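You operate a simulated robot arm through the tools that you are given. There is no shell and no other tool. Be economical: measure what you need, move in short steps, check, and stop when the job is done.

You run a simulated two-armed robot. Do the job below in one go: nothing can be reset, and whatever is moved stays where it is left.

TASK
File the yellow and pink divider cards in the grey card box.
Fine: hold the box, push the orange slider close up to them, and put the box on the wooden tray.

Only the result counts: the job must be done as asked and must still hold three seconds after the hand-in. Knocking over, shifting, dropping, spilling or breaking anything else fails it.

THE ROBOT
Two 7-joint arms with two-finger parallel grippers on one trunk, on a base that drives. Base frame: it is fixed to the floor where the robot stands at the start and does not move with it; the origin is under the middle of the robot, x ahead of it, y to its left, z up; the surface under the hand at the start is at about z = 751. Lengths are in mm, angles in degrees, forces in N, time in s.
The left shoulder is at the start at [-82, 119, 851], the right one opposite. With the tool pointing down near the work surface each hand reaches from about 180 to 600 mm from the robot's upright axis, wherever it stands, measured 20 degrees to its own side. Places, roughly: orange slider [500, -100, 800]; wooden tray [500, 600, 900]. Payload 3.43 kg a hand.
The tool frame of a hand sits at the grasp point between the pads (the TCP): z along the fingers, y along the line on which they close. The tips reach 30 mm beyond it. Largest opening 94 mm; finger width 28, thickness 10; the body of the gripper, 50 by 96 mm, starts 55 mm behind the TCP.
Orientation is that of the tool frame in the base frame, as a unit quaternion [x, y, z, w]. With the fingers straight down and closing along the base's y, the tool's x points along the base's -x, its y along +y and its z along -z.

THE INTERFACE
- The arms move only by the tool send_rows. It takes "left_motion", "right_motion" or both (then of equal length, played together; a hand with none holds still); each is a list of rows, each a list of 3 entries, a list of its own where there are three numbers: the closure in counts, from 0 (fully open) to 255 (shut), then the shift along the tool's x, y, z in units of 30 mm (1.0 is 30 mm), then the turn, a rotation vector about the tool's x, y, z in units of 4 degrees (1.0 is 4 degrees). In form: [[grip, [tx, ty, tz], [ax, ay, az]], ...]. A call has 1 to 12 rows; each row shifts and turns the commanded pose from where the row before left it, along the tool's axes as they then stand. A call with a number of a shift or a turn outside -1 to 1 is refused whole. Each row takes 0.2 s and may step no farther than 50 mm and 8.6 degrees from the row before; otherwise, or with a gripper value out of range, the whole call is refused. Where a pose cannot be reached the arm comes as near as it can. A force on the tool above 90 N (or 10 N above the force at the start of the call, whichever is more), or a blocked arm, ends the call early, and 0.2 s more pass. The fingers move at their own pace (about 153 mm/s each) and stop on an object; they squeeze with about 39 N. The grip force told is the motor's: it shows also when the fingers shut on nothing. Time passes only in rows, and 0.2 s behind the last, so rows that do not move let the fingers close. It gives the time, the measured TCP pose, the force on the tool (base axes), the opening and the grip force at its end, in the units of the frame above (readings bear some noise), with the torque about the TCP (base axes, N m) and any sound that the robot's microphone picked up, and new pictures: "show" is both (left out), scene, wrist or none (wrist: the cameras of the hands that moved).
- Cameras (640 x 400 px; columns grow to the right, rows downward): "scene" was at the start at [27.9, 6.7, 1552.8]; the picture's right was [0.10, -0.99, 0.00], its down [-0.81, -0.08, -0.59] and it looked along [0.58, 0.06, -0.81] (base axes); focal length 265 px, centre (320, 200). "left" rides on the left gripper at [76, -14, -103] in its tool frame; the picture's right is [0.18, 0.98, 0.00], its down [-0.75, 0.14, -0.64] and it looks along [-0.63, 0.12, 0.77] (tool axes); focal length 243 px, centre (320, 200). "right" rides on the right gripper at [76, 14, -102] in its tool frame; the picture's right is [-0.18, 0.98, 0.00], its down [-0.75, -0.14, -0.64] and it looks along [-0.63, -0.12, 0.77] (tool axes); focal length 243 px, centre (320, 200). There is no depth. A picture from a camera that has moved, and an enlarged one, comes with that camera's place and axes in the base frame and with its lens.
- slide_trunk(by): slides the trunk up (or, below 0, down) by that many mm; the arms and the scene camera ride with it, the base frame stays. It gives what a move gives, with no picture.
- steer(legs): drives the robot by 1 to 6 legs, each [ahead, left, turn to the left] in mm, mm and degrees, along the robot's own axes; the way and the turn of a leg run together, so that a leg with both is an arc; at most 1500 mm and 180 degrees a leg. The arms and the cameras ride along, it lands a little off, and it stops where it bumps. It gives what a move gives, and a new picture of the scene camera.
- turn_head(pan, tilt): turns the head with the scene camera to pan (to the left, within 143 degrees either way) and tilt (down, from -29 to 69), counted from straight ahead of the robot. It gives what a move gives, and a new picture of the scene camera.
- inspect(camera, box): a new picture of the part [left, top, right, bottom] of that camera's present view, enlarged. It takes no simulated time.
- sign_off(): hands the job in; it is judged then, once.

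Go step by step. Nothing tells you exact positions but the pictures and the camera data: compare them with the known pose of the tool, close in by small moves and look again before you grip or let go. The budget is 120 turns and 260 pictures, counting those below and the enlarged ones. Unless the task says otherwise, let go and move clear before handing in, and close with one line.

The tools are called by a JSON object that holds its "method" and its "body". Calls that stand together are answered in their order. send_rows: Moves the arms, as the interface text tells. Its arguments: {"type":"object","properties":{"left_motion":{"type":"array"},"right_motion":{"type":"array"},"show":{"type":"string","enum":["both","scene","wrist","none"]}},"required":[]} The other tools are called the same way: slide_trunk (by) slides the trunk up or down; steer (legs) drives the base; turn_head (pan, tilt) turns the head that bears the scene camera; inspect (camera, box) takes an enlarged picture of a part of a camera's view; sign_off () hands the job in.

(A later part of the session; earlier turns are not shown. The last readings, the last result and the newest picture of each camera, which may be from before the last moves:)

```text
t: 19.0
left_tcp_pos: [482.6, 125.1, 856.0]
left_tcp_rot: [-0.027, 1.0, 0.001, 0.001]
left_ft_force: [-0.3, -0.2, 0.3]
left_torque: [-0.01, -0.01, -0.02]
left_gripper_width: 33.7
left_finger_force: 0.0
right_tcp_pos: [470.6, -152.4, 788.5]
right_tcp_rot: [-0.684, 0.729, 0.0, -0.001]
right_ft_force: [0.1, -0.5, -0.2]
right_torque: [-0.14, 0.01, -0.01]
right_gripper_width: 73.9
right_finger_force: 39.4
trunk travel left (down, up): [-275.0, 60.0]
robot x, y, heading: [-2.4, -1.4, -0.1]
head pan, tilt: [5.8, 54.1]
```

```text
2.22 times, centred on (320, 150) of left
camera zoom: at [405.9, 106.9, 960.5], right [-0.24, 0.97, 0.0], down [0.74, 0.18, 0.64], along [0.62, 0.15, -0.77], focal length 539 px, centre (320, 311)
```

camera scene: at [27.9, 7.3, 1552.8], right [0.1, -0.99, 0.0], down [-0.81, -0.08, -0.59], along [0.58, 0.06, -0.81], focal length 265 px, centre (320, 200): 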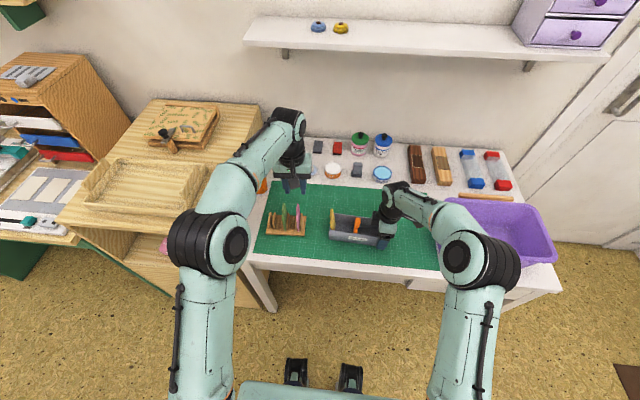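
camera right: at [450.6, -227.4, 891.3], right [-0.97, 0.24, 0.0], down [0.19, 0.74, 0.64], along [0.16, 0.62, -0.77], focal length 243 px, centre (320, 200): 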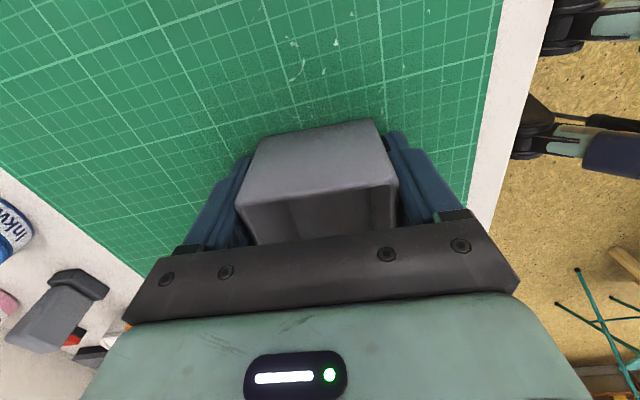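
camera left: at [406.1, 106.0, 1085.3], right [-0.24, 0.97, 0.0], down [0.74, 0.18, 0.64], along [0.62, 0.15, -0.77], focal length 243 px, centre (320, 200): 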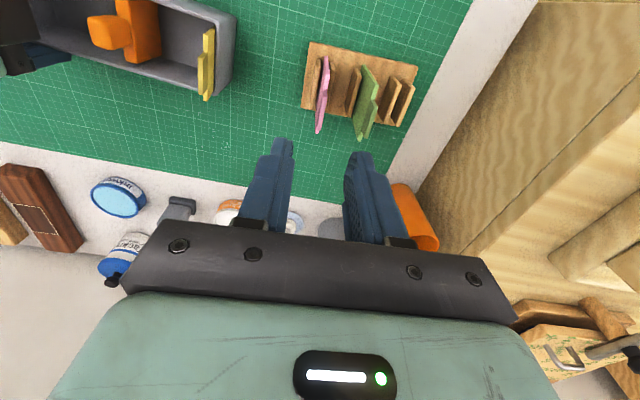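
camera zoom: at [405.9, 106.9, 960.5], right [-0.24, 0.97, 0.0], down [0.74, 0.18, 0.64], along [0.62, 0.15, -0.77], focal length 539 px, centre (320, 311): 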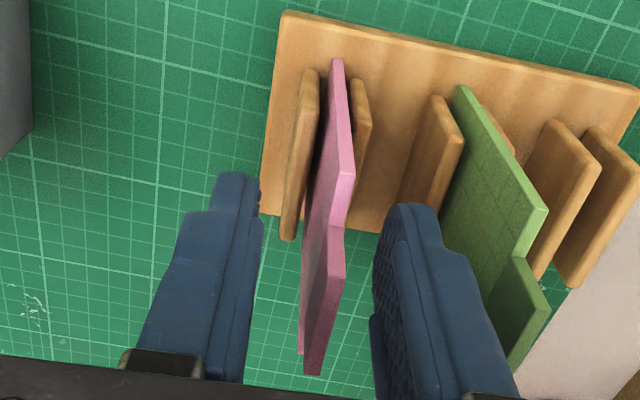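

Pink is centred between the fingers and green is clear. I'll grip, lift, align and carry it over the box.

{"method": "send_rows", "body": {"left_motion": [[255, [0, 0, 0], [0, 0, 0]], [255, [0, 0, 0], [0, 0, 0]], [255, [0, 0, 0], [0, 0, 0]], [255, [0, 0, -0.95], [0, 0, 0]], [255, [0, 0, -0.95], [0, 0, 0]], [255, [0, 0, -0.95], [0, 0, 0.85]], [255, [0, 0, -0.95], [0, 0, 0.85]], [255, [-0.032, -0.933, 0], [0, 0, 0]], [255, [-0.032, -0.933, 0], [0, 0, 0]], [255, [-0.032, -0.933, 0], [0, 0, 0]], [255, [-0.032, -0.933, 0], [0, 0, 0]], [255, [-0.032, -0.933, 0], [0, 0, 0]]], "show": "none"}}

{"method": "inspect", "body": {"camera": "left", "box": [120, 0, 440, 240]}}

{"method": "inspect", "body": {"camera": "scene", "box": [240, 150, 440, 270]}}

```text
t: 21.6
left_tcp_pos: [478.1, -15.7, 969.9]
left_tcp_rot: [0.032, 0.999, 0.0, 0.0]
left_ft_force: [0.4, -0.5, 0.1]
left_torque: [0.0, -0.01, -0.02]
left_gripper_width: 6.6
left_finger_force: 39.4
right_tcp_pos: [469.4, -151.9, 789.4]
right_tcp_rot: [-0.684, 0.729, -0.001, 0.001]
right_ft_force: [0.4, 0.3, -0.2]
right_torque: [0.01, 0.07, -0.01]
right_gripper_width: 73.8
right_finger_force: 38.9
trunk travel left (down, up): [-275.0, 60.0]
robot x, y, heading: [0.6, -4.4, -0.1]
head pan, tilt: [5.8, 54.1]
```

```text
1.67 times, centred on (280, 120) of left
camera zoom: at [399.9, -25.0, 1074.5], right [-0.12, 0.99, 0.0], down [0.76, 0.09, 0.64], along [0.64, 0.08, -0.77], focal length 404 px, centre (387, 333)
```

zoom: 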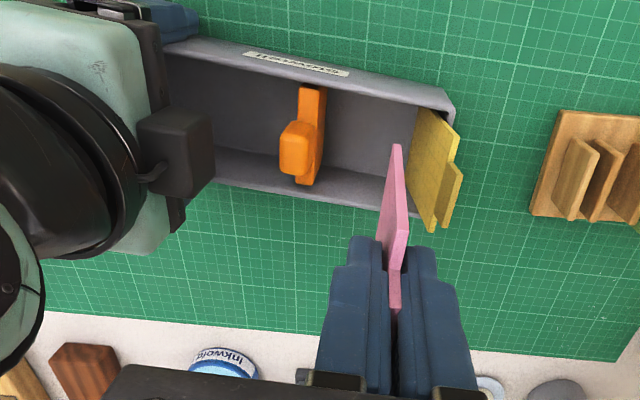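

```text
3.20 times, centred on (340, 210) of scene
camera zoom: at [28.0, 6.0, 1552.8], right [0.1, -0.99, 0.0], down [-0.81, -0.08, -0.59], along [0.58, 0.06, -0.81], focal length 847 px, centre (256, 168)
```

zoom: 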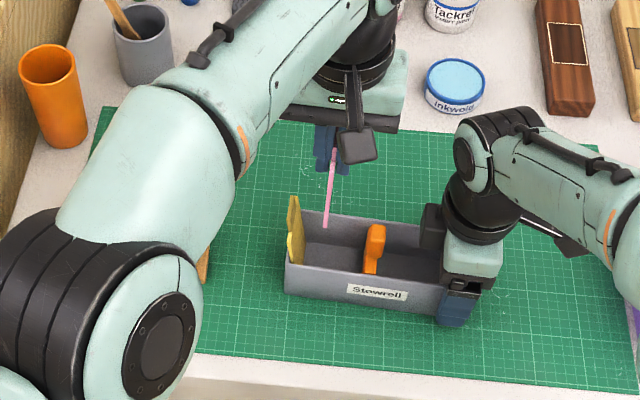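

Pink hangs over the middle of the left compartment. Lowering it with the same slight lean.

{"method": "send_rows", "body": {"left_motion": [[255, [0, 0, 0.917], [0, 0, 0]], [255, [0, 0, 0.917], [0, 0, 0]], [255, [0, 0, 0.917], [0, 0, 0]], [255, [0, 0, 0.917], [0, 0, 0]], [255, [0, 0, 0], [0.8, 0, 0]], [255, [0, 0, 0.2], [0, 0, 0]], [255, [0, 0, 0.13], [0, 0, 0]], [255, [0, 0, 0], [0, 0, 0]]], "show": "none"}}

{"method": "inspect", "body": {"camera": "left", "box": [160, 20, 440, 230]}}

```text
t: 23.4
left_tcp_pos: [478.7, -15.8, 851.7]
left_tcp_rot: [0.032, 0.999, -0.029, -0.002]
left_ft_force: [0.4, 0.8, -0.1]
left_torque: [-0.02, -0.01, 0.02]
left_gripper_width: 6.6
left_finger_force: 38.9
right_tcp_pos: [469.1, -152.5, 789.8]
right_tcp_rot: [-0.686, 0.728, 0.0, 0.0]
right_ft_force: [-0.4, 0.7, -0.2]
right_torque: [0.06, -0.02, -0.01]
right_gripper_width: 73.8
right_finger_force: 39.1
trunk travel left (down, up): [-275.0, 60.0]
robot x, y, heading: [-2.1, -1.1, -0.3]
head pan, tilt: [5.8, 54.1]
```

```text
1.90 times, centred on (300, 125) of left
camera zoom: at [400.7, -18.7, 955.0], right [-0.12, 0.99, -0.05], down [0.76, 0.13, 0.63], along [0.63, 0.04, -0.77], focal length 462 px, centre (358, 343)
```

zoom: 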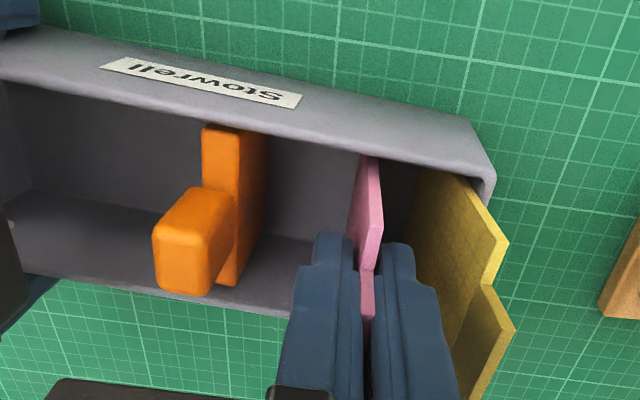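

{"method": "send_rows", "body": {"left_motion": [[255, [0, 0, 0.1], [0, 0, 0]], [255, [0, 0, 0], [0, 0, 0]]], "show": "none"}}

```text
t: 24.0
left_tcp_pos: [478.4, -15.9, 849.9]
left_tcp_rot: [0.032, 0.999, -0.028, 0.0]
left_ft_force: [-0.6, -0.1, 6.1]
left_torque: [0.02, 0.05, -0.01]
left_gripper_width: 6.6
left_finger_force: 39.1
right_tcp_pos: [468.7, -151.1, 790.2]
right_tcp_rot: [-0.684, 0.729, 0.001, 0.0]
right_ft_force: [0.7, -0.5, -0.8]
right_torque: [-0.06, 0.03, -0.12]
right_gripper_width: 73.6
right_finger_force: 39.4
trunk travel left (down, up): [-275.0, 60.0]
robot x, y, heading: [0.5, 1.0, -0.1]
head pan, tilt: [5.8, 54.1]
```

Light floor contact. Releasing pink gently.

{"method": "send_rows", "body": {"left_motion": [[230, [0, 0, 0], [0, 0, 0]], [205, [0, 0, 0], [0, 0, 0]], [198, [0, 0, 0], [0, 0, 0]], [198, [0, 0, 0], [0, 0, 0]]], "show": "none"}}

{"method": "inspect", "body": {"camera": "left", "box": [160, 20, 440, 230]}}

{"method": "inspect", "body": {"camera": "scene", "box": [280, 170, 400, 250]}}

```text
t: 25.0
left_tcp_pos: [478.5, -14.0, 848.7]
left_tcp_rot: [0.031, 0.999, -0.028, -0.001]
left_ft_force: [0.1, 0.6, -0.2]
left_torque: [-0.03, 0.01, 0.0]
left_gripper_width: 21.2
left_finger_force: 0.0
right_tcp_pos: [469.4, -153.0, 789.2]
right_tcp_rot: [-0.684, 0.729, 0.001, 0.0]
right_ft_force: [-0.8, 0.1, -0.1]
right_torque: [0.04, 0.01, 0.06]
right_gripper_width: 73.6
right_finger_force: 39.1
trunk travel left (down, up): [-275.0, 60.0]
robot x, y, heading: [-0.3, -0.5, 0.0]
head pan, tilt: [5.8, 54.1]
```

```text
1.90 times, centred on (300, 125) of left
camera zoom: at [400.7, -18.8, 952.3], right [-0.12, 0.99, -0.05], down [0.76, 0.13, 0.63], along [0.63, 0.04, -0.77], focal length 462 px, centre (358, 343)
```

zoom: 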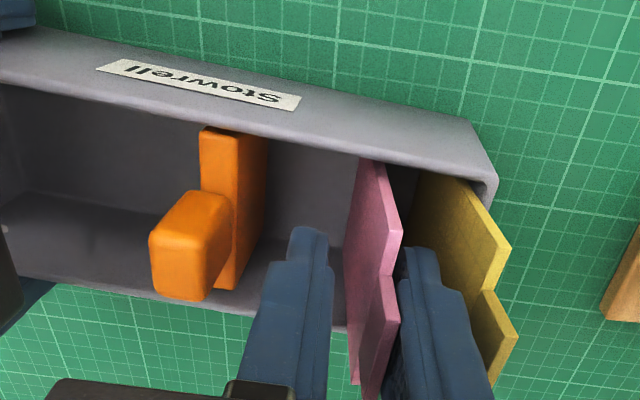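

```text
5.00 times, centred on (340, 210) of scene
camera zoom: at [28.0, 6.7, 1552.8], right [0.1, -0.99, 0.0], down [-0.81, -0.08, -0.59], along [0.58, 0.06, -0.81], focal length 1323 px, centre (220, 150)
```

zoom: 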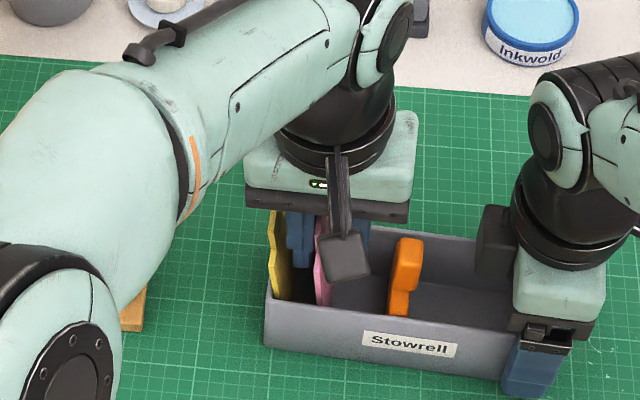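

Pink leans toward yellow as wanted. I'll raise the left hand and look at the box and right hand before planning the slider push.

{"method": "send_rows", "body": {"left_motion": [[198, [0, 0, -0.4], [0, 0, 0]], [198, [0, 0, -0.8], [0, 0, 0]], [198, [0, 0, -0.9], [0, 0, 0]], [198, [0, 0, -0.9], [-0.8, 0, 0]], [198, [0, 0, -0.9], [0, 0, 0]], [198, [0, 0.9, 0], [0, 0, 0]], [198, [0, 0.9, 0], [0, 0, 0]], [198, [0, 0.9, 0], [0, 0, 0]]]}}

{"method": "inspect", "body": {"camera": "scene", "box": [310, 170, 430, 250]}}

{"method": "inspect", "body": {"camera": "left", "box": [0, 0, 340, 200]}}

```text
t: 26.8
left_tcp_pos: [483.1, 70.3, 966.7]
left_tcp_rot: [0.031, 1.0, 0.0, -0.001]
left_ft_force: [-0.6, 1.2, 0.1]
left_torque: [0.02, 0.02, -0.01]
left_gripper_width: 21.1
left_finger_force: 0.1
right_tcp_pos: [469.5, -151.6, 789.8]
right_tcp_rot: [-0.685, 0.729, 0.0, 0.0]
right_ft_force: [0.5, 0.1, -0.2]
right_torque: [-0.05, 0.01, -0.03]
right_gripper_width: 73.7
right_finger_force: 38.9
trunk travel left (down, up): [-275.0, 60.0]
robot x, y, heading: [-4.8, 0.8, 0.1]
head pan, tilt: [5.8, 54.1]
camera scene: at [28.0, 7.4, 1552.8], right [0.1, -0.99, 0.0], down [-0.81, -0.08, -0.59], along [0.58, 0.06, -0.81], focal length 265 px, centre (320, 200)
camera left: at [405.2, 61.6, 1068.8], right [-0.12, 0.99, 0.0], down [0.76, 0.09, 0.64], along [0.64, 0.08, -0.77], focal length 243 px, centre (320, 200)
```

scene: 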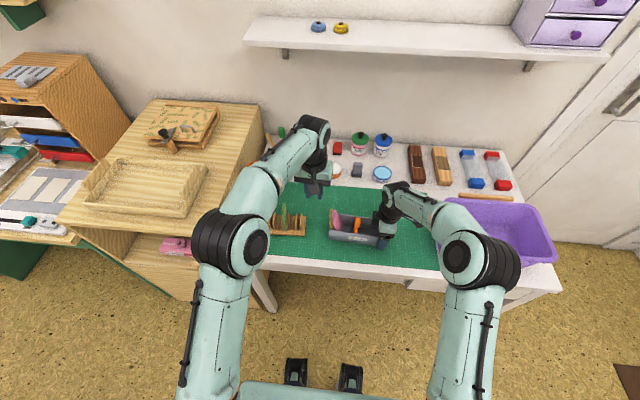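
left: 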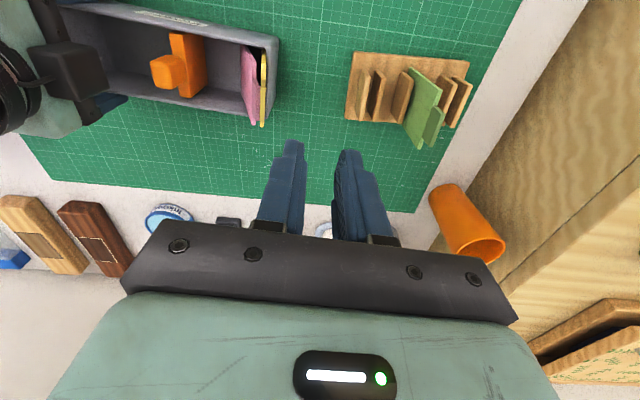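

```text
5.00 times, centred on (370, 210) of scene
camera zoom: at [28.0, 7.4, 1552.8], right [0.1, -0.99, 0.0], down [-0.81, -0.08, -0.59], along [0.58, 0.06, -0.81], focal length 1323 px, centre (70, 150)
```

zoom: 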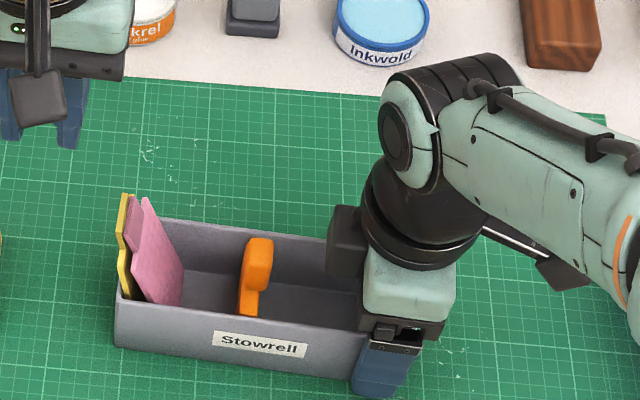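

```text
1.88 times, centred on (170, 100) of left
camera zoom: at [405.2, 61.6, 1068.8], right [-0.12, 0.99, 0.0], down [0.76, 0.09, 0.64], along [0.64, 0.08, -0.77], focal length 457 px, centre (602, 388)
```

zoom: 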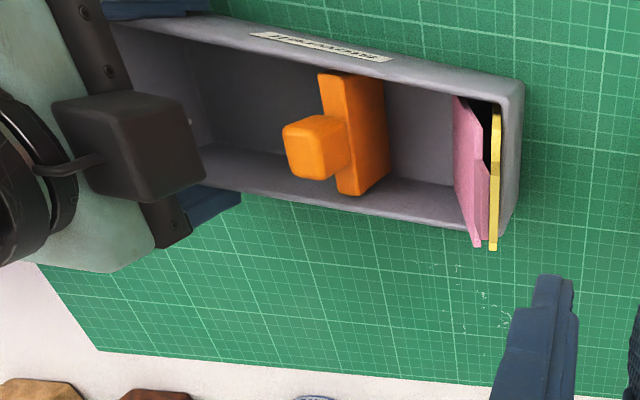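

Both cards lean neatly on the left end wall, and the slider plate is at y ≈ −60 to −72 with its knob on top. The right hand is in the way of a push from the right, so I'll let go with it, use it as the tilted pusher, and use the left hand as a stop holding the box's left end.

{"method": "send_rows", "body": {"right_motion": [[120, [0, 0, 0], [0, 0, 0]], [0, [0, 0, 0], [0, 0, 0]], [0, [0, 0, 0], [0, 0, 0]], [0, [0, 0, -0.95], [0, 0, 0]], [0, [0, 0, -0.95], [0, 0, 0]], [0, [0, 0, -0.95], [0, 0, 0]], [0, [0, 0, -0.95], [0, 0, 0]], [0, [0, 0, -0.95], [0, 0, 0]], [255, [0, 0, -0.95], [0, 0, 0]], [255, [0, 0, 0], [0, 0, 1]], [255, [0, 0, 0], [0, 0, 1]], [255, [0, 0, 0], [0, 0, 1]]], "show": "none"}}

{"method": "send_rows", "body": {"right_motion": [[255, [0, 0, 0], [0, 0, 1]], [255, [0, 0, 0], [0, 0, 1]], [255, [0, 0, 0], [0, 0, 1]], [255, [0, 0, 0], [0, 0, 1]], [255, [0, 0, 0], [0, 0, 1]], [255, [0, 0, 0], [0, 0, 1]], [255, [0, 0, 0], [0, 0, 1]], [255, [0, 0, 0], [0, 0, 1]], [255, [0, 0, 0], [0, 0, 1]], [255, [0, 0, 0], [0, 0, 1]], [255, [0, 0, 0], [0, 0, 1]], [255, [0, 0, 0], [0, 0, 1]]], "show": "none"}}

{"method": "send_rows", "body": {"right_motion": [[255, [0, 0, 0], [0, 0, 1]], [255, [0, 0, 0], [0, 0, 1]], [255, [0, 0, 0], [0, 0, 1]], [255, [0, 0, 0], [0, 0, 1]], [255, [0, 0, 0], [0, 0, 1]], [255, [0, 0, 0], [0, 0, 1]], [255, [0, 0, 0], [0, 0, 1]], [255, [0, 0, 0], [0, 0, 0.5]], [255, [0, 0, 0], [-1, 0, 0]], [255, [0, 0, 0], [-1, 0, 0]], [255, [0, 0, 0], [-1, 0, 0]], [255, [0, 0, 0], [-1, 0, 0]]]}}

{"method": "inspect", "body": {"camera": "scene", "box": [280, 150, 440, 260]}}

```text
t: 29.4
left_tcp_pos: [483.0, 69.4, 966.2]
left_tcp_rot: [0.032, 0.999, 0.0, 0.0]
left_ft_force: [-0.4, 0.6, -0.1]
left_torque: [-0.01, -0.01, -0.01]
left_gripper_width: 21.1
left_finger_force: 0.1
right_tcp_pos: [468.7, -151.4, 960.1]
right_tcp_rot: [-0.605, 0.796, 0.0, -0.001]
right_ft_force: [0.6, 0.0, -0.1]
right_torque: [0.01, 0.02, 0.0]
right_gripper_width: 0.0
right_finger_force: 33.0
trunk travel left (down, up): [-275.0, 60.0]
robot x, y, heading: [2.3, 0.6, 0.1]
head pan, tilt: [5.8, 54.1]
```

```text
t: 32.0
left_tcp_pos: [482.9, 69.8, 966.3]
left_tcp_rot: [0.031, 1.0, 0.0, 0.0]
left_ft_force: [-0.6, 0.6, -0.4]
left_torque: [0.0, -0.01, 0.0]
left_gripper_width: 20.9
left_finger_force: 0.0
right_tcp_pos: [468.8, -151.4, 961.0]
right_tcp_rot: [-0.227, 0.974, 0.0, 0.001]
right_ft_force: [-0.2, 0.5, 0.3]
right_torque: [0.0, 0.0, 0.01]
right_gripper_width: 0.1
right_finger_force: 32.8
trunk travel left (down, up): [-275.0, 60.0]
robot x, y, heading: [3.5, -0.4, 0.1]
head pan, tilt: [5.8, 54.1]
```

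```text
t: 34.6
left_tcp_pos: [482.0, 69.3, 966.2]
left_tcp_rot: [0.032, 0.999, 0.0, 0.0]
left_ft_force: [0.1, -0.6, 0.0]
left_torque: [-0.04, 0.02, -0.03]
left_gripper_width: 21.2
left_finger_force: 0.1
right_tcp_pos: [469.0, -151.9, 960.8]
right_tcp_rot: [0.031, 0.99, 0.139, 0.005]
right_ft_force: [-0.5, 0.0, -0.2]
right_torque: [-0.02, -0.04, 0.0]
right_gripper_width: 0.4
right_finger_force: 33.0
trunk travel left (down, up): [-275.0, 60.0]
robot x, y, heading: [-0.5, 1.7, 0.4]
head pan, tilt: [5.8, 54.1]
camera scene: at [27.9, 6.4, 1552.8], right [0.1, -0.99, 0.0], down [-0.81, -0.08, -0.59], along [0.58, 0.06, -0.81], focal length 265 px, centre (320, 200)
camera right: at [392.2, -161.9, 1062.6], right [0.24, 0.93, 0.27], down [0.73, -0.36, 0.58], along [0.64, 0.06, -0.77], focal length 243 px, centre (320, 200)
```

scene: 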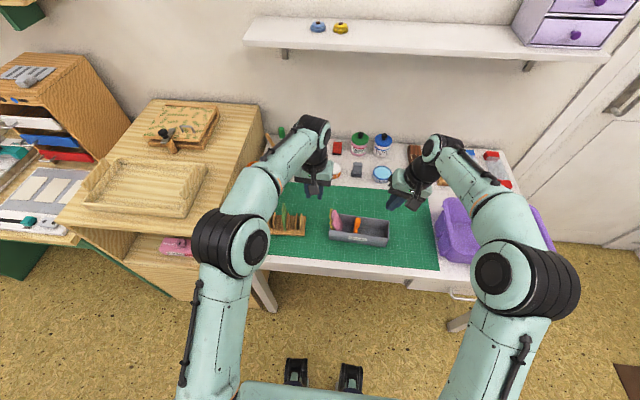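
right: 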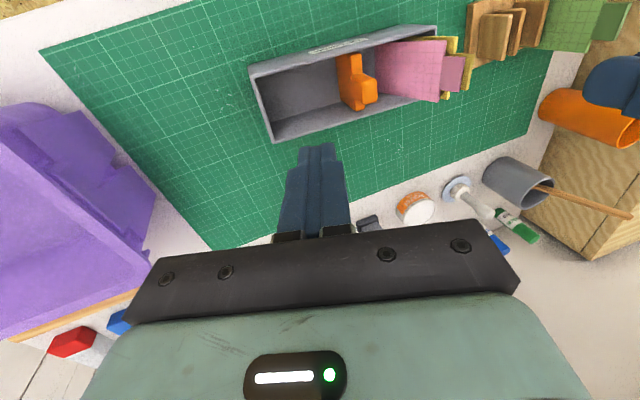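

```text
3.64 times, centred on (360, 205) of scene
camera zoom: at [27.9, 6.4, 1552.8], right [0.1, -0.99, 0.0], down [-0.81, -0.08, -0.59], along [0.58, 0.06, -0.81], focal length 962 px, centre (174, 182)
```

zoom: 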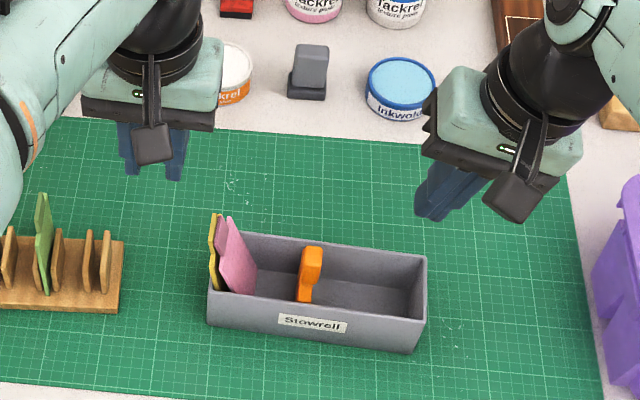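

The tilt is going the right way. A closer look at the slider's shape from the right camera.

{"method": "inspect", "body": {"camera": "right", "box": [240, 20, 480, 160]}}

{"method": "inspect", "body": {"camera": "scene", "box": [325, 200, 395, 250]}}

```text
2.67 times, centred on (360, 90) of right
camera zoom: at [392.2, -161.9, 1062.6], right [0.24, 0.93, 0.27], down [0.73, -0.36, 0.58], along [0.64, 0.06, -0.77], focal length 647 px, centre (213, 493)
```

zoom: 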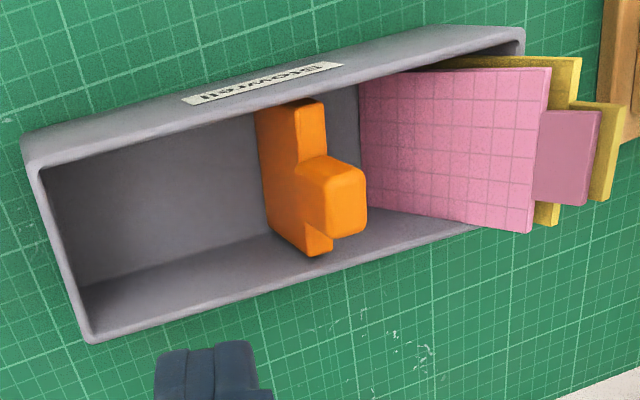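

```text
8.00 times, centred on (360, 225) of scene
camera zoom: at [27.9, 6.4, 1552.8], right [0.1, -0.99, 0.0], down [-0.81, -0.08, -0.59], along [0.58, 0.06, -0.81], focal length 2117 px, centre (0, 0)
```

zoom: 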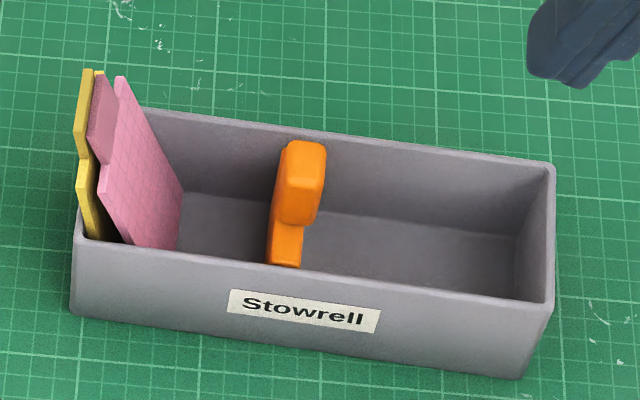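

The slider's flat face is toward the cards. I'll finish the right hand's tilt and bring it behind the slider, and bring the closed left hand beside the left end as a stop.

{"method": "send_rows", "body": {"left_motion": [[255, [0, 0, 0], [1, 0, 0]], [255, [0, 0, 0], [1, 0, 0]], [255, [0, 0, 0], [1, 0, 0]], [255, [0, 0, 0], [1, 0, 0]], [255, [0, 0, 0], [0, 0, 0]], [255, [0, 0.105, 0.955], [0, 0, 0]], [255, [0, 0.105, 0.955], [0, 0, 0]], [255, [0, 0.105, 0.955], [0, 0, 0]], [255, [0, 0.105, 0.955], [0, 0, 0]], [255, [0, 0.105, 0.955], [0, 0, 0]]], "right_motion": [[255, [0, 0, 0], [-1, 0, 0]], [255, [0, 0, 0], [-1, 0, 0]], [255, [0, 0, 0], [-1, 0, 0]], [255, [0, 0, 0], [-1, 0, 0]], [255, [0, 0, 0], [-1, 0, 0]], [255, [0, 0, 0], [-1, 0, 0]], [255, [-0.018, -0.295, 0.743], [0, 0, 0]], [255, [-0.018, -0.295, 0.743], [0, 0, 0]], [255, [-0.018, -0.295, 0.743], [0, 0, 0]], [255, [-0.018, -0.295, 0.743], [0, 0, 0]]]}}

{"method": "inspect", "body": {"camera": "scene", "box": [300, 180, 420, 260]}}

```text
t: 36.8
left_tcp_pos: [482.9, 45.5, 823.0]
left_tcp_rot: [0.032, 0.99, -0.139, -0.005]
left_ft_force: [-0.1, -0.6, 0.0]
left_torque: [0.01, -0.05, 0.01]
left_gripper_width: 0.0
left_finger_force: 32.5
right_tcp_pos: [473.8, -121.6, 868.0]
right_tcp_rot: [0.03, 0.939, 0.342, 0.011]
right_ft_force: [0.4, 0.1, 0.0]
right_torque: [0.01, -0.01, -0.01]
right_gripper_width: 0.0
right_finger_force: 32.7
trunk travel left (down, up): [-275.0, 60.0]
robot x, y, heading: [1.9, 1.3, 0.1]
head pan, tilt: [5.8, 54.1]
camera scene: at [28.5, 6.7, 1552.8], right [0.1, -0.99, 0.0], down [-0.81, -0.08, -0.59], along [0.58, 0.06, -0.81], focal length 265 px, centre (320, 200)
camera right: at [394.1, -172.1, 955.6], right [0.23, 0.74, 0.63], down [0.72, -0.57, 0.4], along [0.65, 0.36, -0.66], focal length 243 px, centre (320, 200)
camera left: at [406.8, 64.8, 926.3], right [-0.12, 0.95, -0.27], down [0.77, 0.26, 0.58], along [0.62, -0.14, -0.77], focal length 243 px, centre (320, 200)
```

scene: 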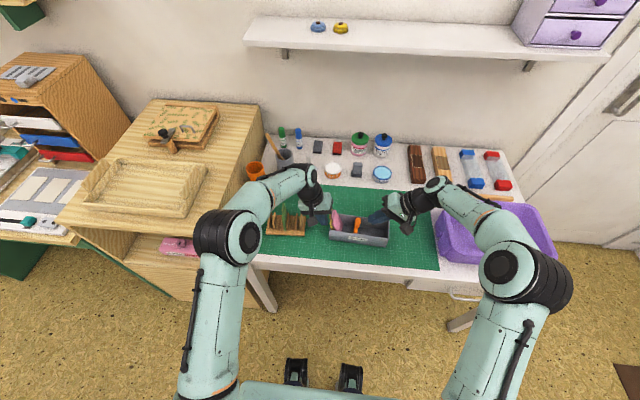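
right: 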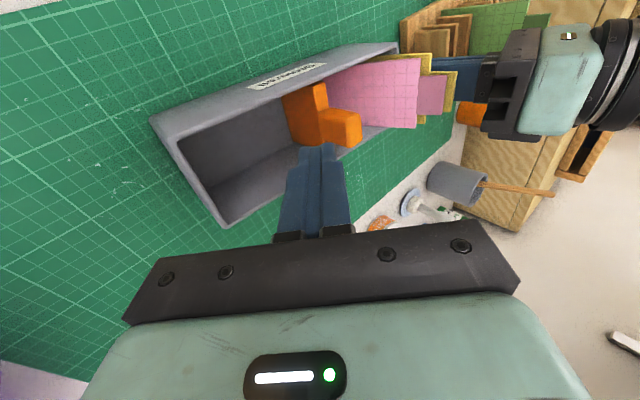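
left: 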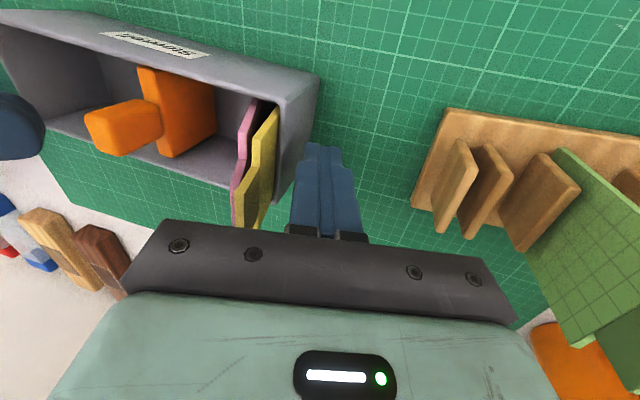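

```text
5.00 times, centred on (360, 220) of scene
camera zoom: at [28.5, 6.7, 1552.8], right [0.1, -0.99, 0.0], down [-0.81, -0.08, -0.59], along [0.58, 0.06, -0.81], focal length 1323 px, centre (120, 100)
```

zoom: 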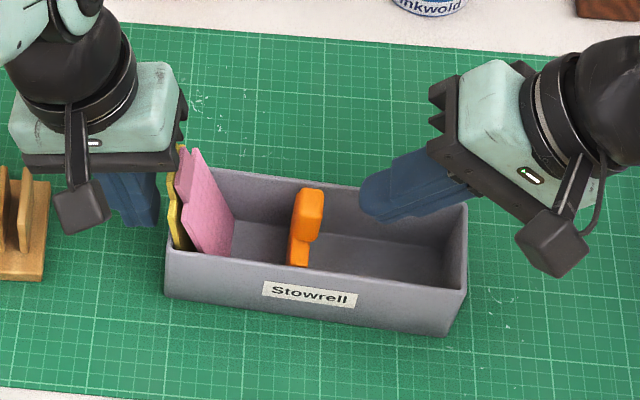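

Positions look right. Left eases up to the end wall, and right drops into the box behind the slider.

{"method": "send_rows", "body": {"left_motion": [[255, [0, -0.112, 0.032], [0, 0, 0]], [255, [0, -0.08, 0.023], [0, 0, 0]], [255, [0, 0, 0], [0, 0, 0]]], "right_motion": [[255, [0, -0.6, 0.715], [0, 0, 0]], [255, [0, -0.6, 0.715], [0, 0, 0]], [255, [0, 0, 0], [0, 0, 0]]]}}

{"method": "inspect", "body": {"camera": "scene", "box": [300, 180, 420, 260]}}

{"method": "inspect", "body": {"camera": "left", "box": [100, 40, 420, 240]}}

```text
t: 37.6
left_tcp_pos: [482.2, 39.0, 823.7]
left_tcp_rot: [0.032, 0.99, -0.14, -0.005]
left_ft_force: [0.1, -0.3, 0.0]
left_torque: [0.01, 0.02, 0.02]
left_gripper_width: 0.1
left_finger_force: 32.8
right_tcp_pos: [473.0, -121.2, 812.7]
right_tcp_rot: [0.03, 0.939, 0.342, 0.011]
right_ft_force: [1.2, 0.0, 0.5]
right_torque: [0.02, 0.0, -0.03]
right_gripper_width: 0.0
right_finger_force: 32.4
trunk travel left (down, up): [-275.0, 60.0]
robot x, y, heading: [-0.7, -2.0, 0.1]
head pan, tilt: [5.8, 54.1]
camera scene: at [27.8, 6.8, 1552.9], right [0.1, -0.99, 0.0], down [-0.81, -0.08, -0.59], along [0.58, 0.06, -0.81], focal length 265 px, centre (320, 200)
camera right: at [393.4, -171.2, 900.3], right [0.23, 0.74, 0.63], down [0.72, -0.57, 0.4], along [0.66, 0.36, -0.66], focal length 243 px, centre (320, 200)
camera left: at [405.7, 58.9, 926.8], right [-0.12, 0.95, -0.27], down [0.77, 0.26, 0.58], along [0.62, -0.14, -0.77], focal length 243 px, centre (320, 200)
```

scene: 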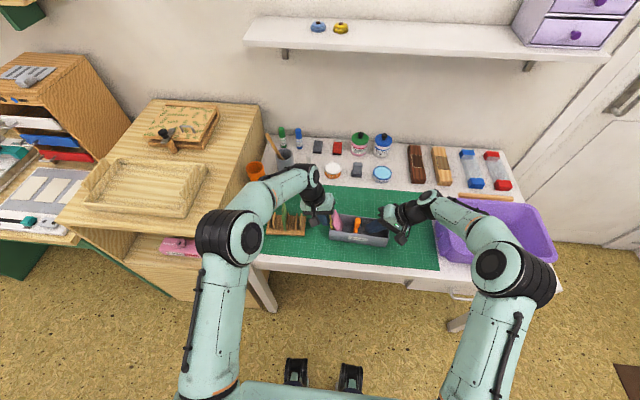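
right: 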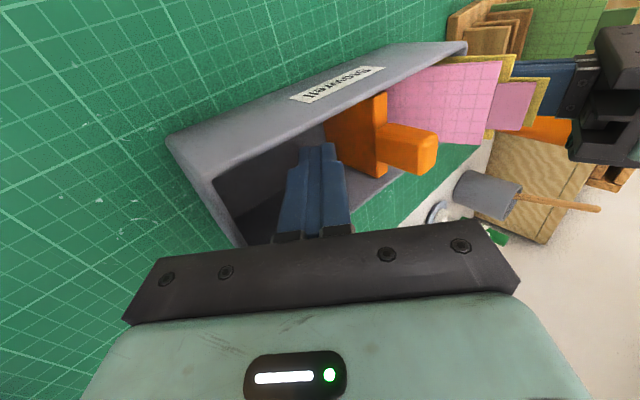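
left: 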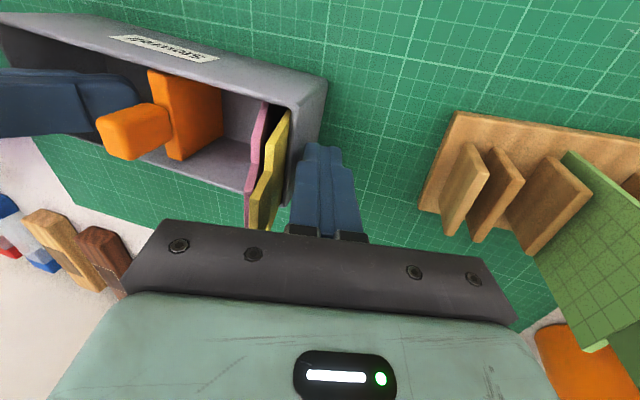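

```text
5.00 times, centred on (360, 220) of scene
camera zoom: at [27.8, 6.8, 1552.9], right [0.1, -0.99, 0.0], down [-0.81, -0.08, -0.59], along [0.58, 0.06, -0.81], focal length 1323 px, centre (120, 100)
```

zoom: 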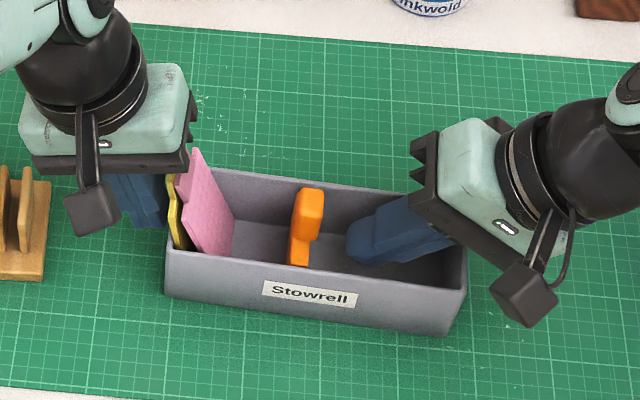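

```text
2.00 times, centred on (260, 140) of left
camera zoom: at [405.7, 58.9, 926.8], right [-0.12, 0.95, -0.27], down [0.77, 0.26, 0.58], along [0.62, -0.14, -0.77], focal length 485 px, centre (440, 320)
```

zoom: 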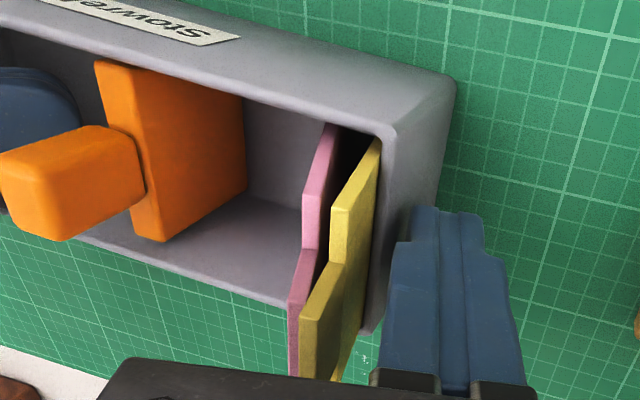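

{"method": "send_rows", "body": {"left_motion": [[255, [0, -0.048, 0.014], [0, 0, 0]], [255, [0, 0, 0], [0, 0, 0]]], "show": "none"}}

{"method": "send_rows", "body": {"left_motion": [[255, [0, -0.048, 0.014], [0, 0, 0]], [255, [0, 0, 0], [0, 0, 0]]], "show": "none"}}

```text
t: 38.2
left_tcp_pos: [482.0, 37.8, 822.7]
left_tcp_rot: [0.032, 0.99, -0.139, -0.004]
left_ft_force: [0.1, 0.2, -0.7]
left_torque: [0.0, -0.01, -0.02]
left_gripper_width: 0.0
left_finger_force: 33.2
right_tcp_pos: [473.4, -121.4, 812.6]
right_tcp_rot: [0.029, 0.939, 0.342, 0.011]
right_ft_force: [0.1, 0.4, 0.3]
right_torque: [-0.01, 0.0, -0.01]
right_gripper_width: 0.0
right_finger_force: 33.4
trunk travel left (down, up): [-275.0, 60.0]
robot x, y, heading: [4.6, 1.4, -0.1]
head pan, tilt: [5.8, 54.1]
```

```text
t: 38.8
left_tcp_pos: [481.4, 36.2, 824.1]
left_tcp_rot: [0.031, 0.99, -0.139, -0.004]
left_ft_force: [-0.5, 0.6, -0.7]
left_torque: [0.03, -0.02, 0.01]
left_gripper_width: 0.0
left_finger_force: 33.2
right_tcp_pos: [471.8, -120.6, 813.1]
right_tcp_rot: [0.03, 0.939, 0.342, 0.01]
right_ft_force: [0.5, 0.5, 0.8]
right_torque: [0.0, 0.0, 0.02]
right_gripper_width: 0.1
right_finger_force: 33.3
trunk travel left (down, up): [-275.0, 60.0]
robot x, y, heading: [-0.2, 0.6, 0.1]
head pan, tilt: [5.8, 54.1]
```

Now the push: the right fingers move left along the box axis in small steps.

{"method": "send_rows", "body": {"right_motion": [[255, [0, 0.204, 0.171], [0, 0, 0]], [255, [0, 0.204, 0.171], [0, 0, 0]], [255, [0, 0.204, 0.171], [0, 0, 0]], [255, [0, 0.204, 0.171], [0, 0, 0]]], "show": "none"}}

{"method": "inspect", "body": {"camera": "scene", "box": [300, 180, 420, 260]}}

{"method": "inspect", "body": {"camera": "left", "box": [100, 40, 420, 240]}}

```text
t: 39.8
left_tcp_pos: [482.0, 37.5, 824.4]
left_tcp_rot: [0.032, 0.99, -0.139, -0.004]
left_ft_force: [0.9, 0.4, 0.2]
left_torque: [0.02, -0.02, -0.03]
left_gripper_width: 0.0
left_finger_force: 33.0
right_tcp_pos: [475.3, -89.7, 813.2]
right_tcp_rot: [0.029, 0.939, 0.342, 0.011]
right_ft_force: [0.5, -0.9, 0.0]
right_torque: [-0.07, 0.0, 0.02]
right_gripper_width: 0.2
right_finger_force: 33.2
trunk travel left (down, up): [-275.0, 60.0]
robot x, y, heading: [3.7, -2.3, -0.0]
head pan, tilt: [5.8, 54.1]
```

```text
5.00 times, centred on (360, 220) of scene
camera zoom: at [28.0, 6.9, 1552.8], right [0.1, -0.99, 0.0], down [-0.81, -0.08, -0.59], along [0.58, 0.06, -0.81], focal length 1323 px, centre (120, 100)
```

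zoom: 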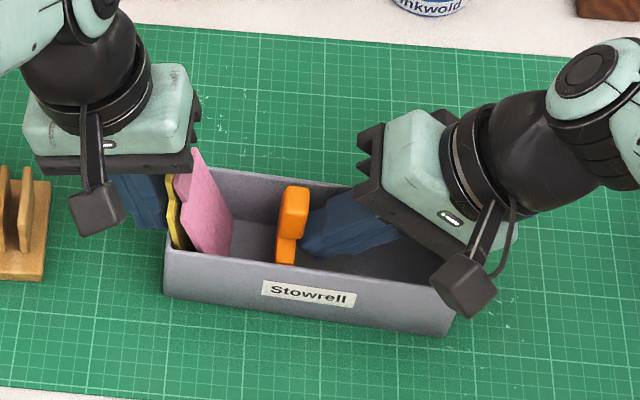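

```text
2.00 times, centred on (260, 140) of left
camera zoom: at [405.9, 56.5, 926.9], right [-0.12, 0.95, -0.27], down [0.77, 0.26, 0.58], along [0.62, -0.14, -0.77], focal length 485 px, centre (440, 320)
```

zoom: 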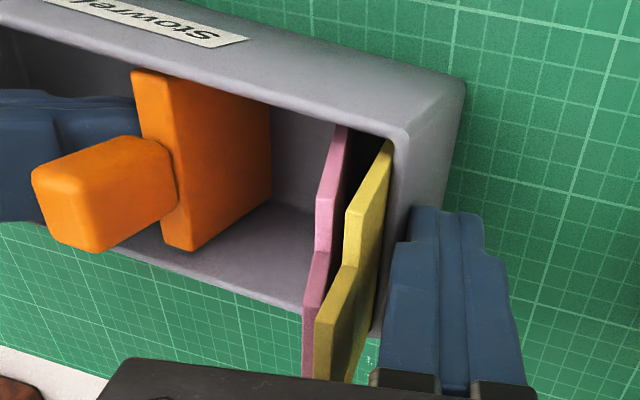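

The slider moves easily with the push. Continuing toward the cards.

{"method": "send_rows", "body": {"right_motion": [[255, [0, 0.153, 0.129], [0, 0, 0]], [255, [0, 0.153, 0.129], [0, 0, 0]], [255, [0, 0.153, 0.129], [0, 0, 0]], [255, [0, 0.153, 0.129], [0, 0, 0]]], "show": "none"}}

{"method": "inspect", "body": {"camera": "scene", "box": [300, 180, 420, 260]}}

{"method": "inspect", "body": {"camera": "left", "box": [100, 40, 420, 240]}}

```text
t: 40.8
left_tcp_pos: [482.0, 36.4, 822.7]
left_tcp_rot: [0.032, 0.99, -0.139, -0.006]
left_ft_force: [0.1, 0.4, 0.2]
left_torque: [0.04, 0.0, 0.01]
left_gripper_width: 0.0
left_finger_force: 33.2
right_tcp_pos: [476.1, -65.9, 812.6]
right_tcp_rot: [0.029, 0.939, 0.342, 0.011]
right_ft_force: [-0.2, -0.7, -0.1]
right_torque: [-0.01, -0.03, 0.02]
right_gripper_width: 0.0
right_finger_force: 33.2
trunk travel left (down, up): [-275.0, 60.0]
robot x, y, heading: [2.6, 2.2, 0.2]
head pan, tilt: [5.8, 54.1]
```

```text
5.00 times, centred on (360, 220) of scene
camera zoom: at [28.1, 6.8, 1552.8], right [0.1, -0.99, 0.0], down [-0.81, -0.08, -0.59], along [0.58, 0.06, -0.81], focal length 1323 px, centre (120, 100)
```

zoom: 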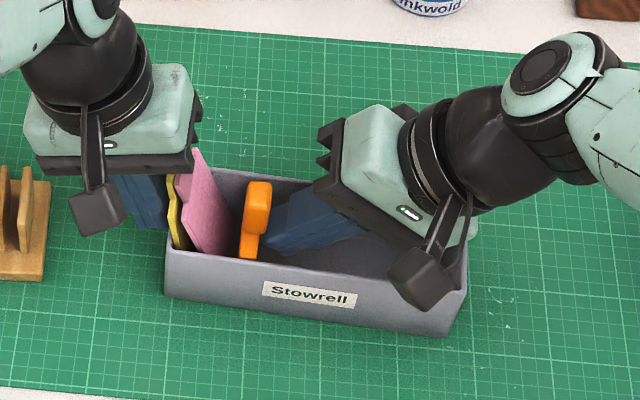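

```text
2.00 times, centred on (260, 140) of left
camera zoom: at [405.8, 56.0, 926.8], right [-0.12, 0.95, -0.27], down [0.77, 0.26, 0.58], along [0.62, -0.14, -0.77], focal length 485 px, centre (440, 320)
```

zoom: 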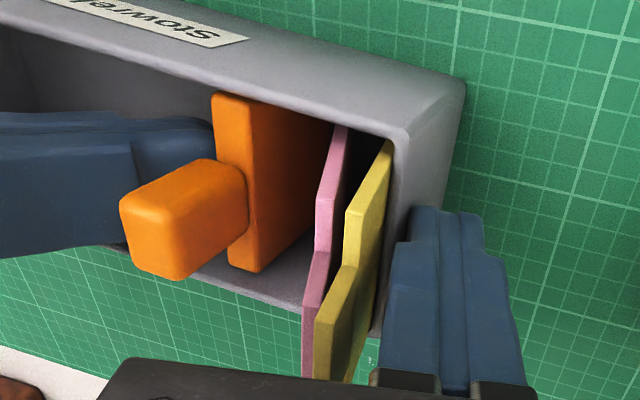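

Almost at pink's foot. Smaller steps now, watching the force.

{"method": "send_rows", "body": {"right_motion": [[255, [0, 0.0766, 0.0643], [0, 0, 0]], [255, [0, 0.0766, 0.0643], [0, 0, 0]], [255, [0, 0.0766, 0.0643], [0, 0, 0]], [255, [0, 0.0766, 0.0643], [0, 0, 0]], [255, [0, 0, 0], [0, 0, 0]]], "show": "none"}}

{"method": "inspect", "body": {"camera": "scene", "box": [300, 180, 420, 260]}}

{"method": "inspect", "body": {"camera": "left", "box": [100, 40, 420, 240]}}

```text
t: 42.0
left_tcp_pos: [481.7, 35.4, 824.3]
left_tcp_rot: [0.033, 0.99, -0.139, -0.005]
left_ft_force: [0.5, 0.5, 0.3]
left_torque: [0.02, -0.04, 0.0]
left_gripper_width: 0.1
left_finger_force: 33.1
right_tcp_pos: [477.8, -53.4, 814.2]
right_tcp_rot: [0.029, 0.939, 0.341, 0.011]
right_ft_force: [0.0, -1.0, -0.3]
right_torque: [0.0, 0.02, 0.04]
right_gripper_width: 0.2
right_finger_force: 33.4
trunk travel left (down, up): [-275.0, 60.0]
robot x, y, heading: [0.9, 1.4, 0.2]
head pan, tilt: [5.8, 54.1]
```

```text
5.00 times, centred on (360, 220) of scene
camera zoom: at [28.0, 6.8, 1552.8], right [0.1, -0.99, 0.0], down [-0.81, -0.08, -0.59], along [0.58, 0.06, -0.81], focal length 1323 px, centre (120, 100)
```

zoom: 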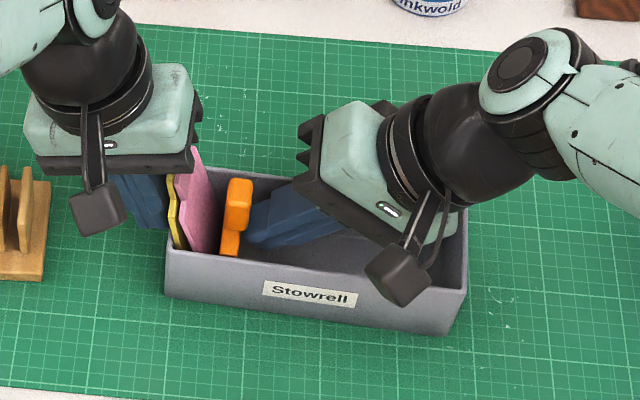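

```text
2.00 times, centred on (260, 140) of left
camera zoom: at [405.8, 55.9, 927.0], right [-0.12, 0.95, -0.27], down [0.77, 0.26, 0.58], along [0.62, -0.14, -0.77], focal length 485 px, centre (440, 320)
```

zoom: 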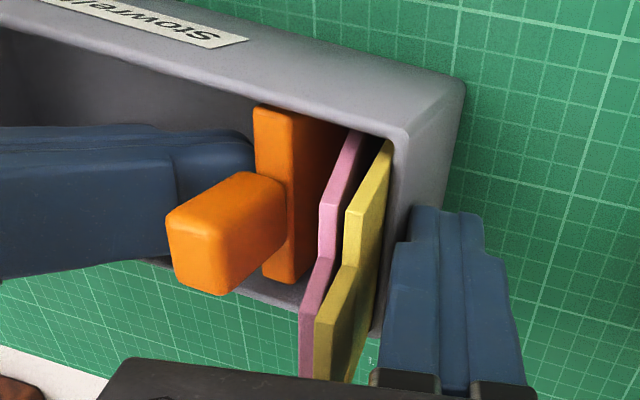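

{"method": "send_rows", "body": {"right_motion": [[255, [0, 0.064, 0.0536], [0, 0, 0]], [255, [0, 0.064, 0.0536], [0, 0, 0]], [255, [0, 0.064, 0.0536], [0, 0, 0]], [255, [0, 0.064, 0.0536], [0, 0, 0]], [255, [0, 0, 0], [0, 0, 0]]], "show": "none"}}

{"method": "inspect", "body": {"camera": "scene", "box": [300, 180, 420, 260]}}

{"method": "inspect", "body": {"camera": "left", "box": [100, 40, 420, 240]}}

```text
t: 43.2
left_tcp_pos: [481.8, 36.7, 823.4]
left_tcp_rot: [0.032, 0.99, -0.139, -0.005]
left_ft_force: [-0.3, -0.1, 0.7]
left_torque: [0.02, 0.02, -0.04]
left_gripper_width: 0.1
left_finger_force: 33.9
right_tcp_pos: [477.4, -43.4, 814.3]
right_tcp_rot: [0.028, 0.939, 0.342, 0.01]
right_ft_force: [0.2, -0.1, -1.0]
right_torque: [0.01, -0.04, 0.01]
right_gripper_width: 0.0
right_finger_force: 32.8
trunk travel left (down, up): [-275.0, 60.0]
robot x, y, heading: [-0.4, 3.5, -0.1]
head pan, tilt: [5.8, 54.1]
```

```text
5.00 times, centred on (360, 220) of scene
camera zoom: at [28.0, 6.8, 1552.8], right [0.1, -0.99, 0.0], down [-0.81, -0.08, -0.59], along [0.58, 0.06, -0.81], focal length 1323 px, centre (120, 100)
```

zoom: 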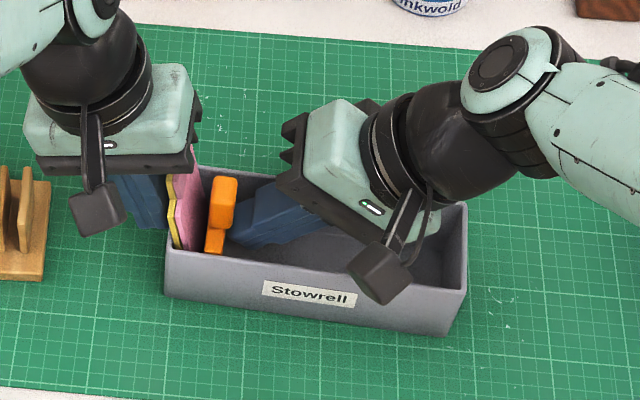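

```text
2.00 times, centred on (260, 140) of left
camera zoom: at [405.8, 56.1, 926.9], right [-0.12, 0.95, -0.27], down [0.77, 0.26, 0.58], along [0.62, -0.14, -0.77], focal length 485 px, centre (440, 320)
```

zoom: 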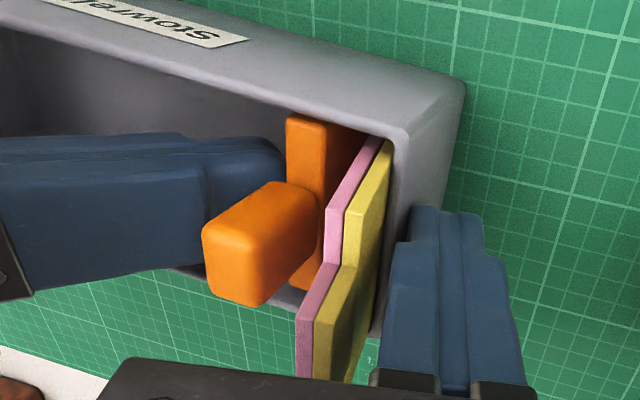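

Pink is closing onto yellow. Continuing in 2 mm steps.

{"method": "send_rows", "body": {"right_motion": [[255, [0, 0.051, 0.043], [0, 0, 0]], [255, [0, 0.051, 0.043], [0, 0, 0]], [255, [0, 0.051, 0.043], [0, 0, 0]], [255, [0, 0, 0], [0, 0, 0]]], "show": "none"}}

{"method": "inspect", "body": {"camera": "left", "box": [100, 40, 420, 240]}}

```text
t: 44.2
left_tcp_pos: [481.3, 36.2, 824.1]
left_tcp_rot: [0.032, 0.99, -0.139, -0.004]
left_ft_force: [-0.1, 0.0, -0.4]
left_torque: [0.03, 0.0, -0.01]
left_gripper_width: 0.2
left_finger_force: 33.0
right_tcp_pos: [478.2, -36.9, 812.9]
right_tcp_rot: [0.03, 0.939, 0.342, 0.01]
right_ft_force: [-0.2, 0.5, -0.3]
right_torque: [0.02, 0.0, -0.02]
right_gripper_width: 0.0
right_finger_force: 32.7
trunk travel left (down, up): [-275.0, 60.0]
robot x, y, heading: [-2.5, -2.9, 0.1]
head pan, tilt: [5.8, 54.1]
```

```text
2.00 times, centred on (260, 140) of left
camera zoom: at [405.8, 56.1, 926.9], right [-0.12, 0.95, -0.27], down [0.77, 0.26, 0.58], along [0.62, -0.14, -0.77], focal length 485 px, centre (440, 320)
```

zoom: 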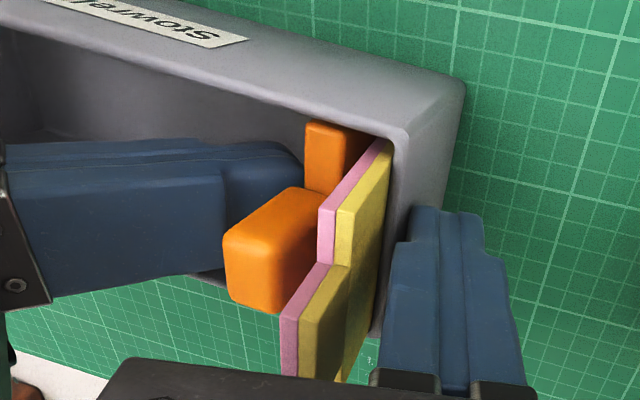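

{"method": "send_rows", "body": {"right_motion": [[255, [0, 0.051, 0.043], [0, 0, 0]], [255, [0, 0.051, 0.043], [0, 0, 0]], [255, [0, 0, 0], [0, 0, 0]]], "show": "none"}}

{"method": "inspect", "body": {"camera": "left", "box": [100, 40, 420, 240]}}

{"method": "inspect", "body": {"camera": "scene", "box": [300, 180, 420, 260]}}

```text
t: 45.0
left_tcp_pos: [481.7, 36.5, 823.0]
left_tcp_rot: [0.032, 0.99, -0.14, -0.005]
left_ft_force: [-0.4, 0.9, 1.0]
left_torque: [0.0, 0.0, -0.01]
left_gripper_width: 0.0
left_finger_force: 32.6
right_tcp_pos: [478.8, -34.3, 812.0]
right_tcp_rot: [0.029, 0.939, 0.342, 0.01]
right_ft_force: [0.1, 0.2, -0.1]
right_torque: [-0.03, -0.01, 0.01]
right_gripper_width: 0.0
right_finger_force: 32.6
trunk travel left (down, up): [-275.0, 60.0]
robot x, y, heading: [-0.0, 1.2, -0.3]
head pan, tilt: [5.8, 54.1]
```

```text
2.00 times, centred on (260, 140) of left
camera zoom: at [405.8, 56.2, 926.9], right [-0.12, 0.95, -0.27], down [0.77, 0.26, 0.58], along [0.62, -0.14, -0.77], focal length 485 px, centre (440, 320)
```

zoom: 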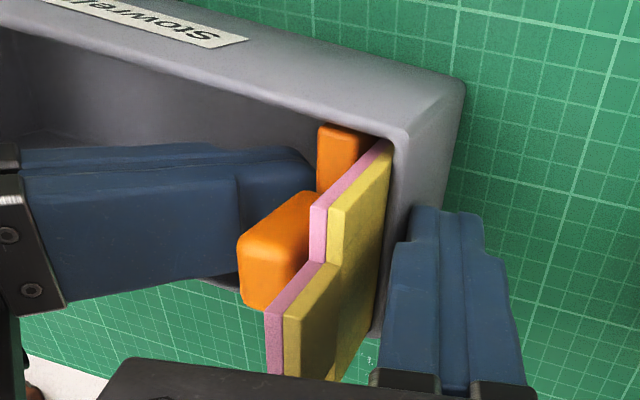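

```text
5.00 times, centred on (360, 220) of scene
camera zoom: at [28.0, 6.8, 1552.8], right [0.1, -0.99, 0.0], down [-0.81, -0.08, -0.59], along [0.58, 0.06, -0.81], focal length 1323 px, centre (120, 100)
```

zoom: 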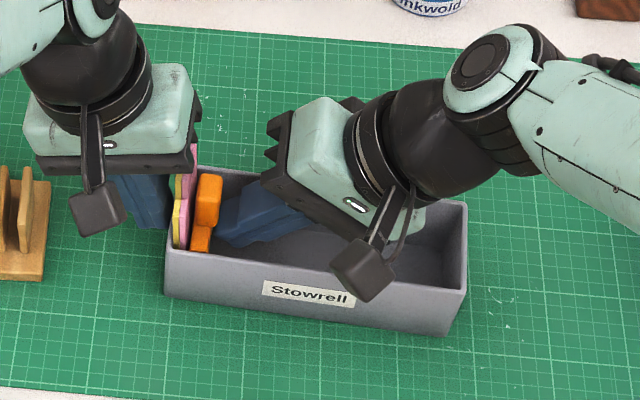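

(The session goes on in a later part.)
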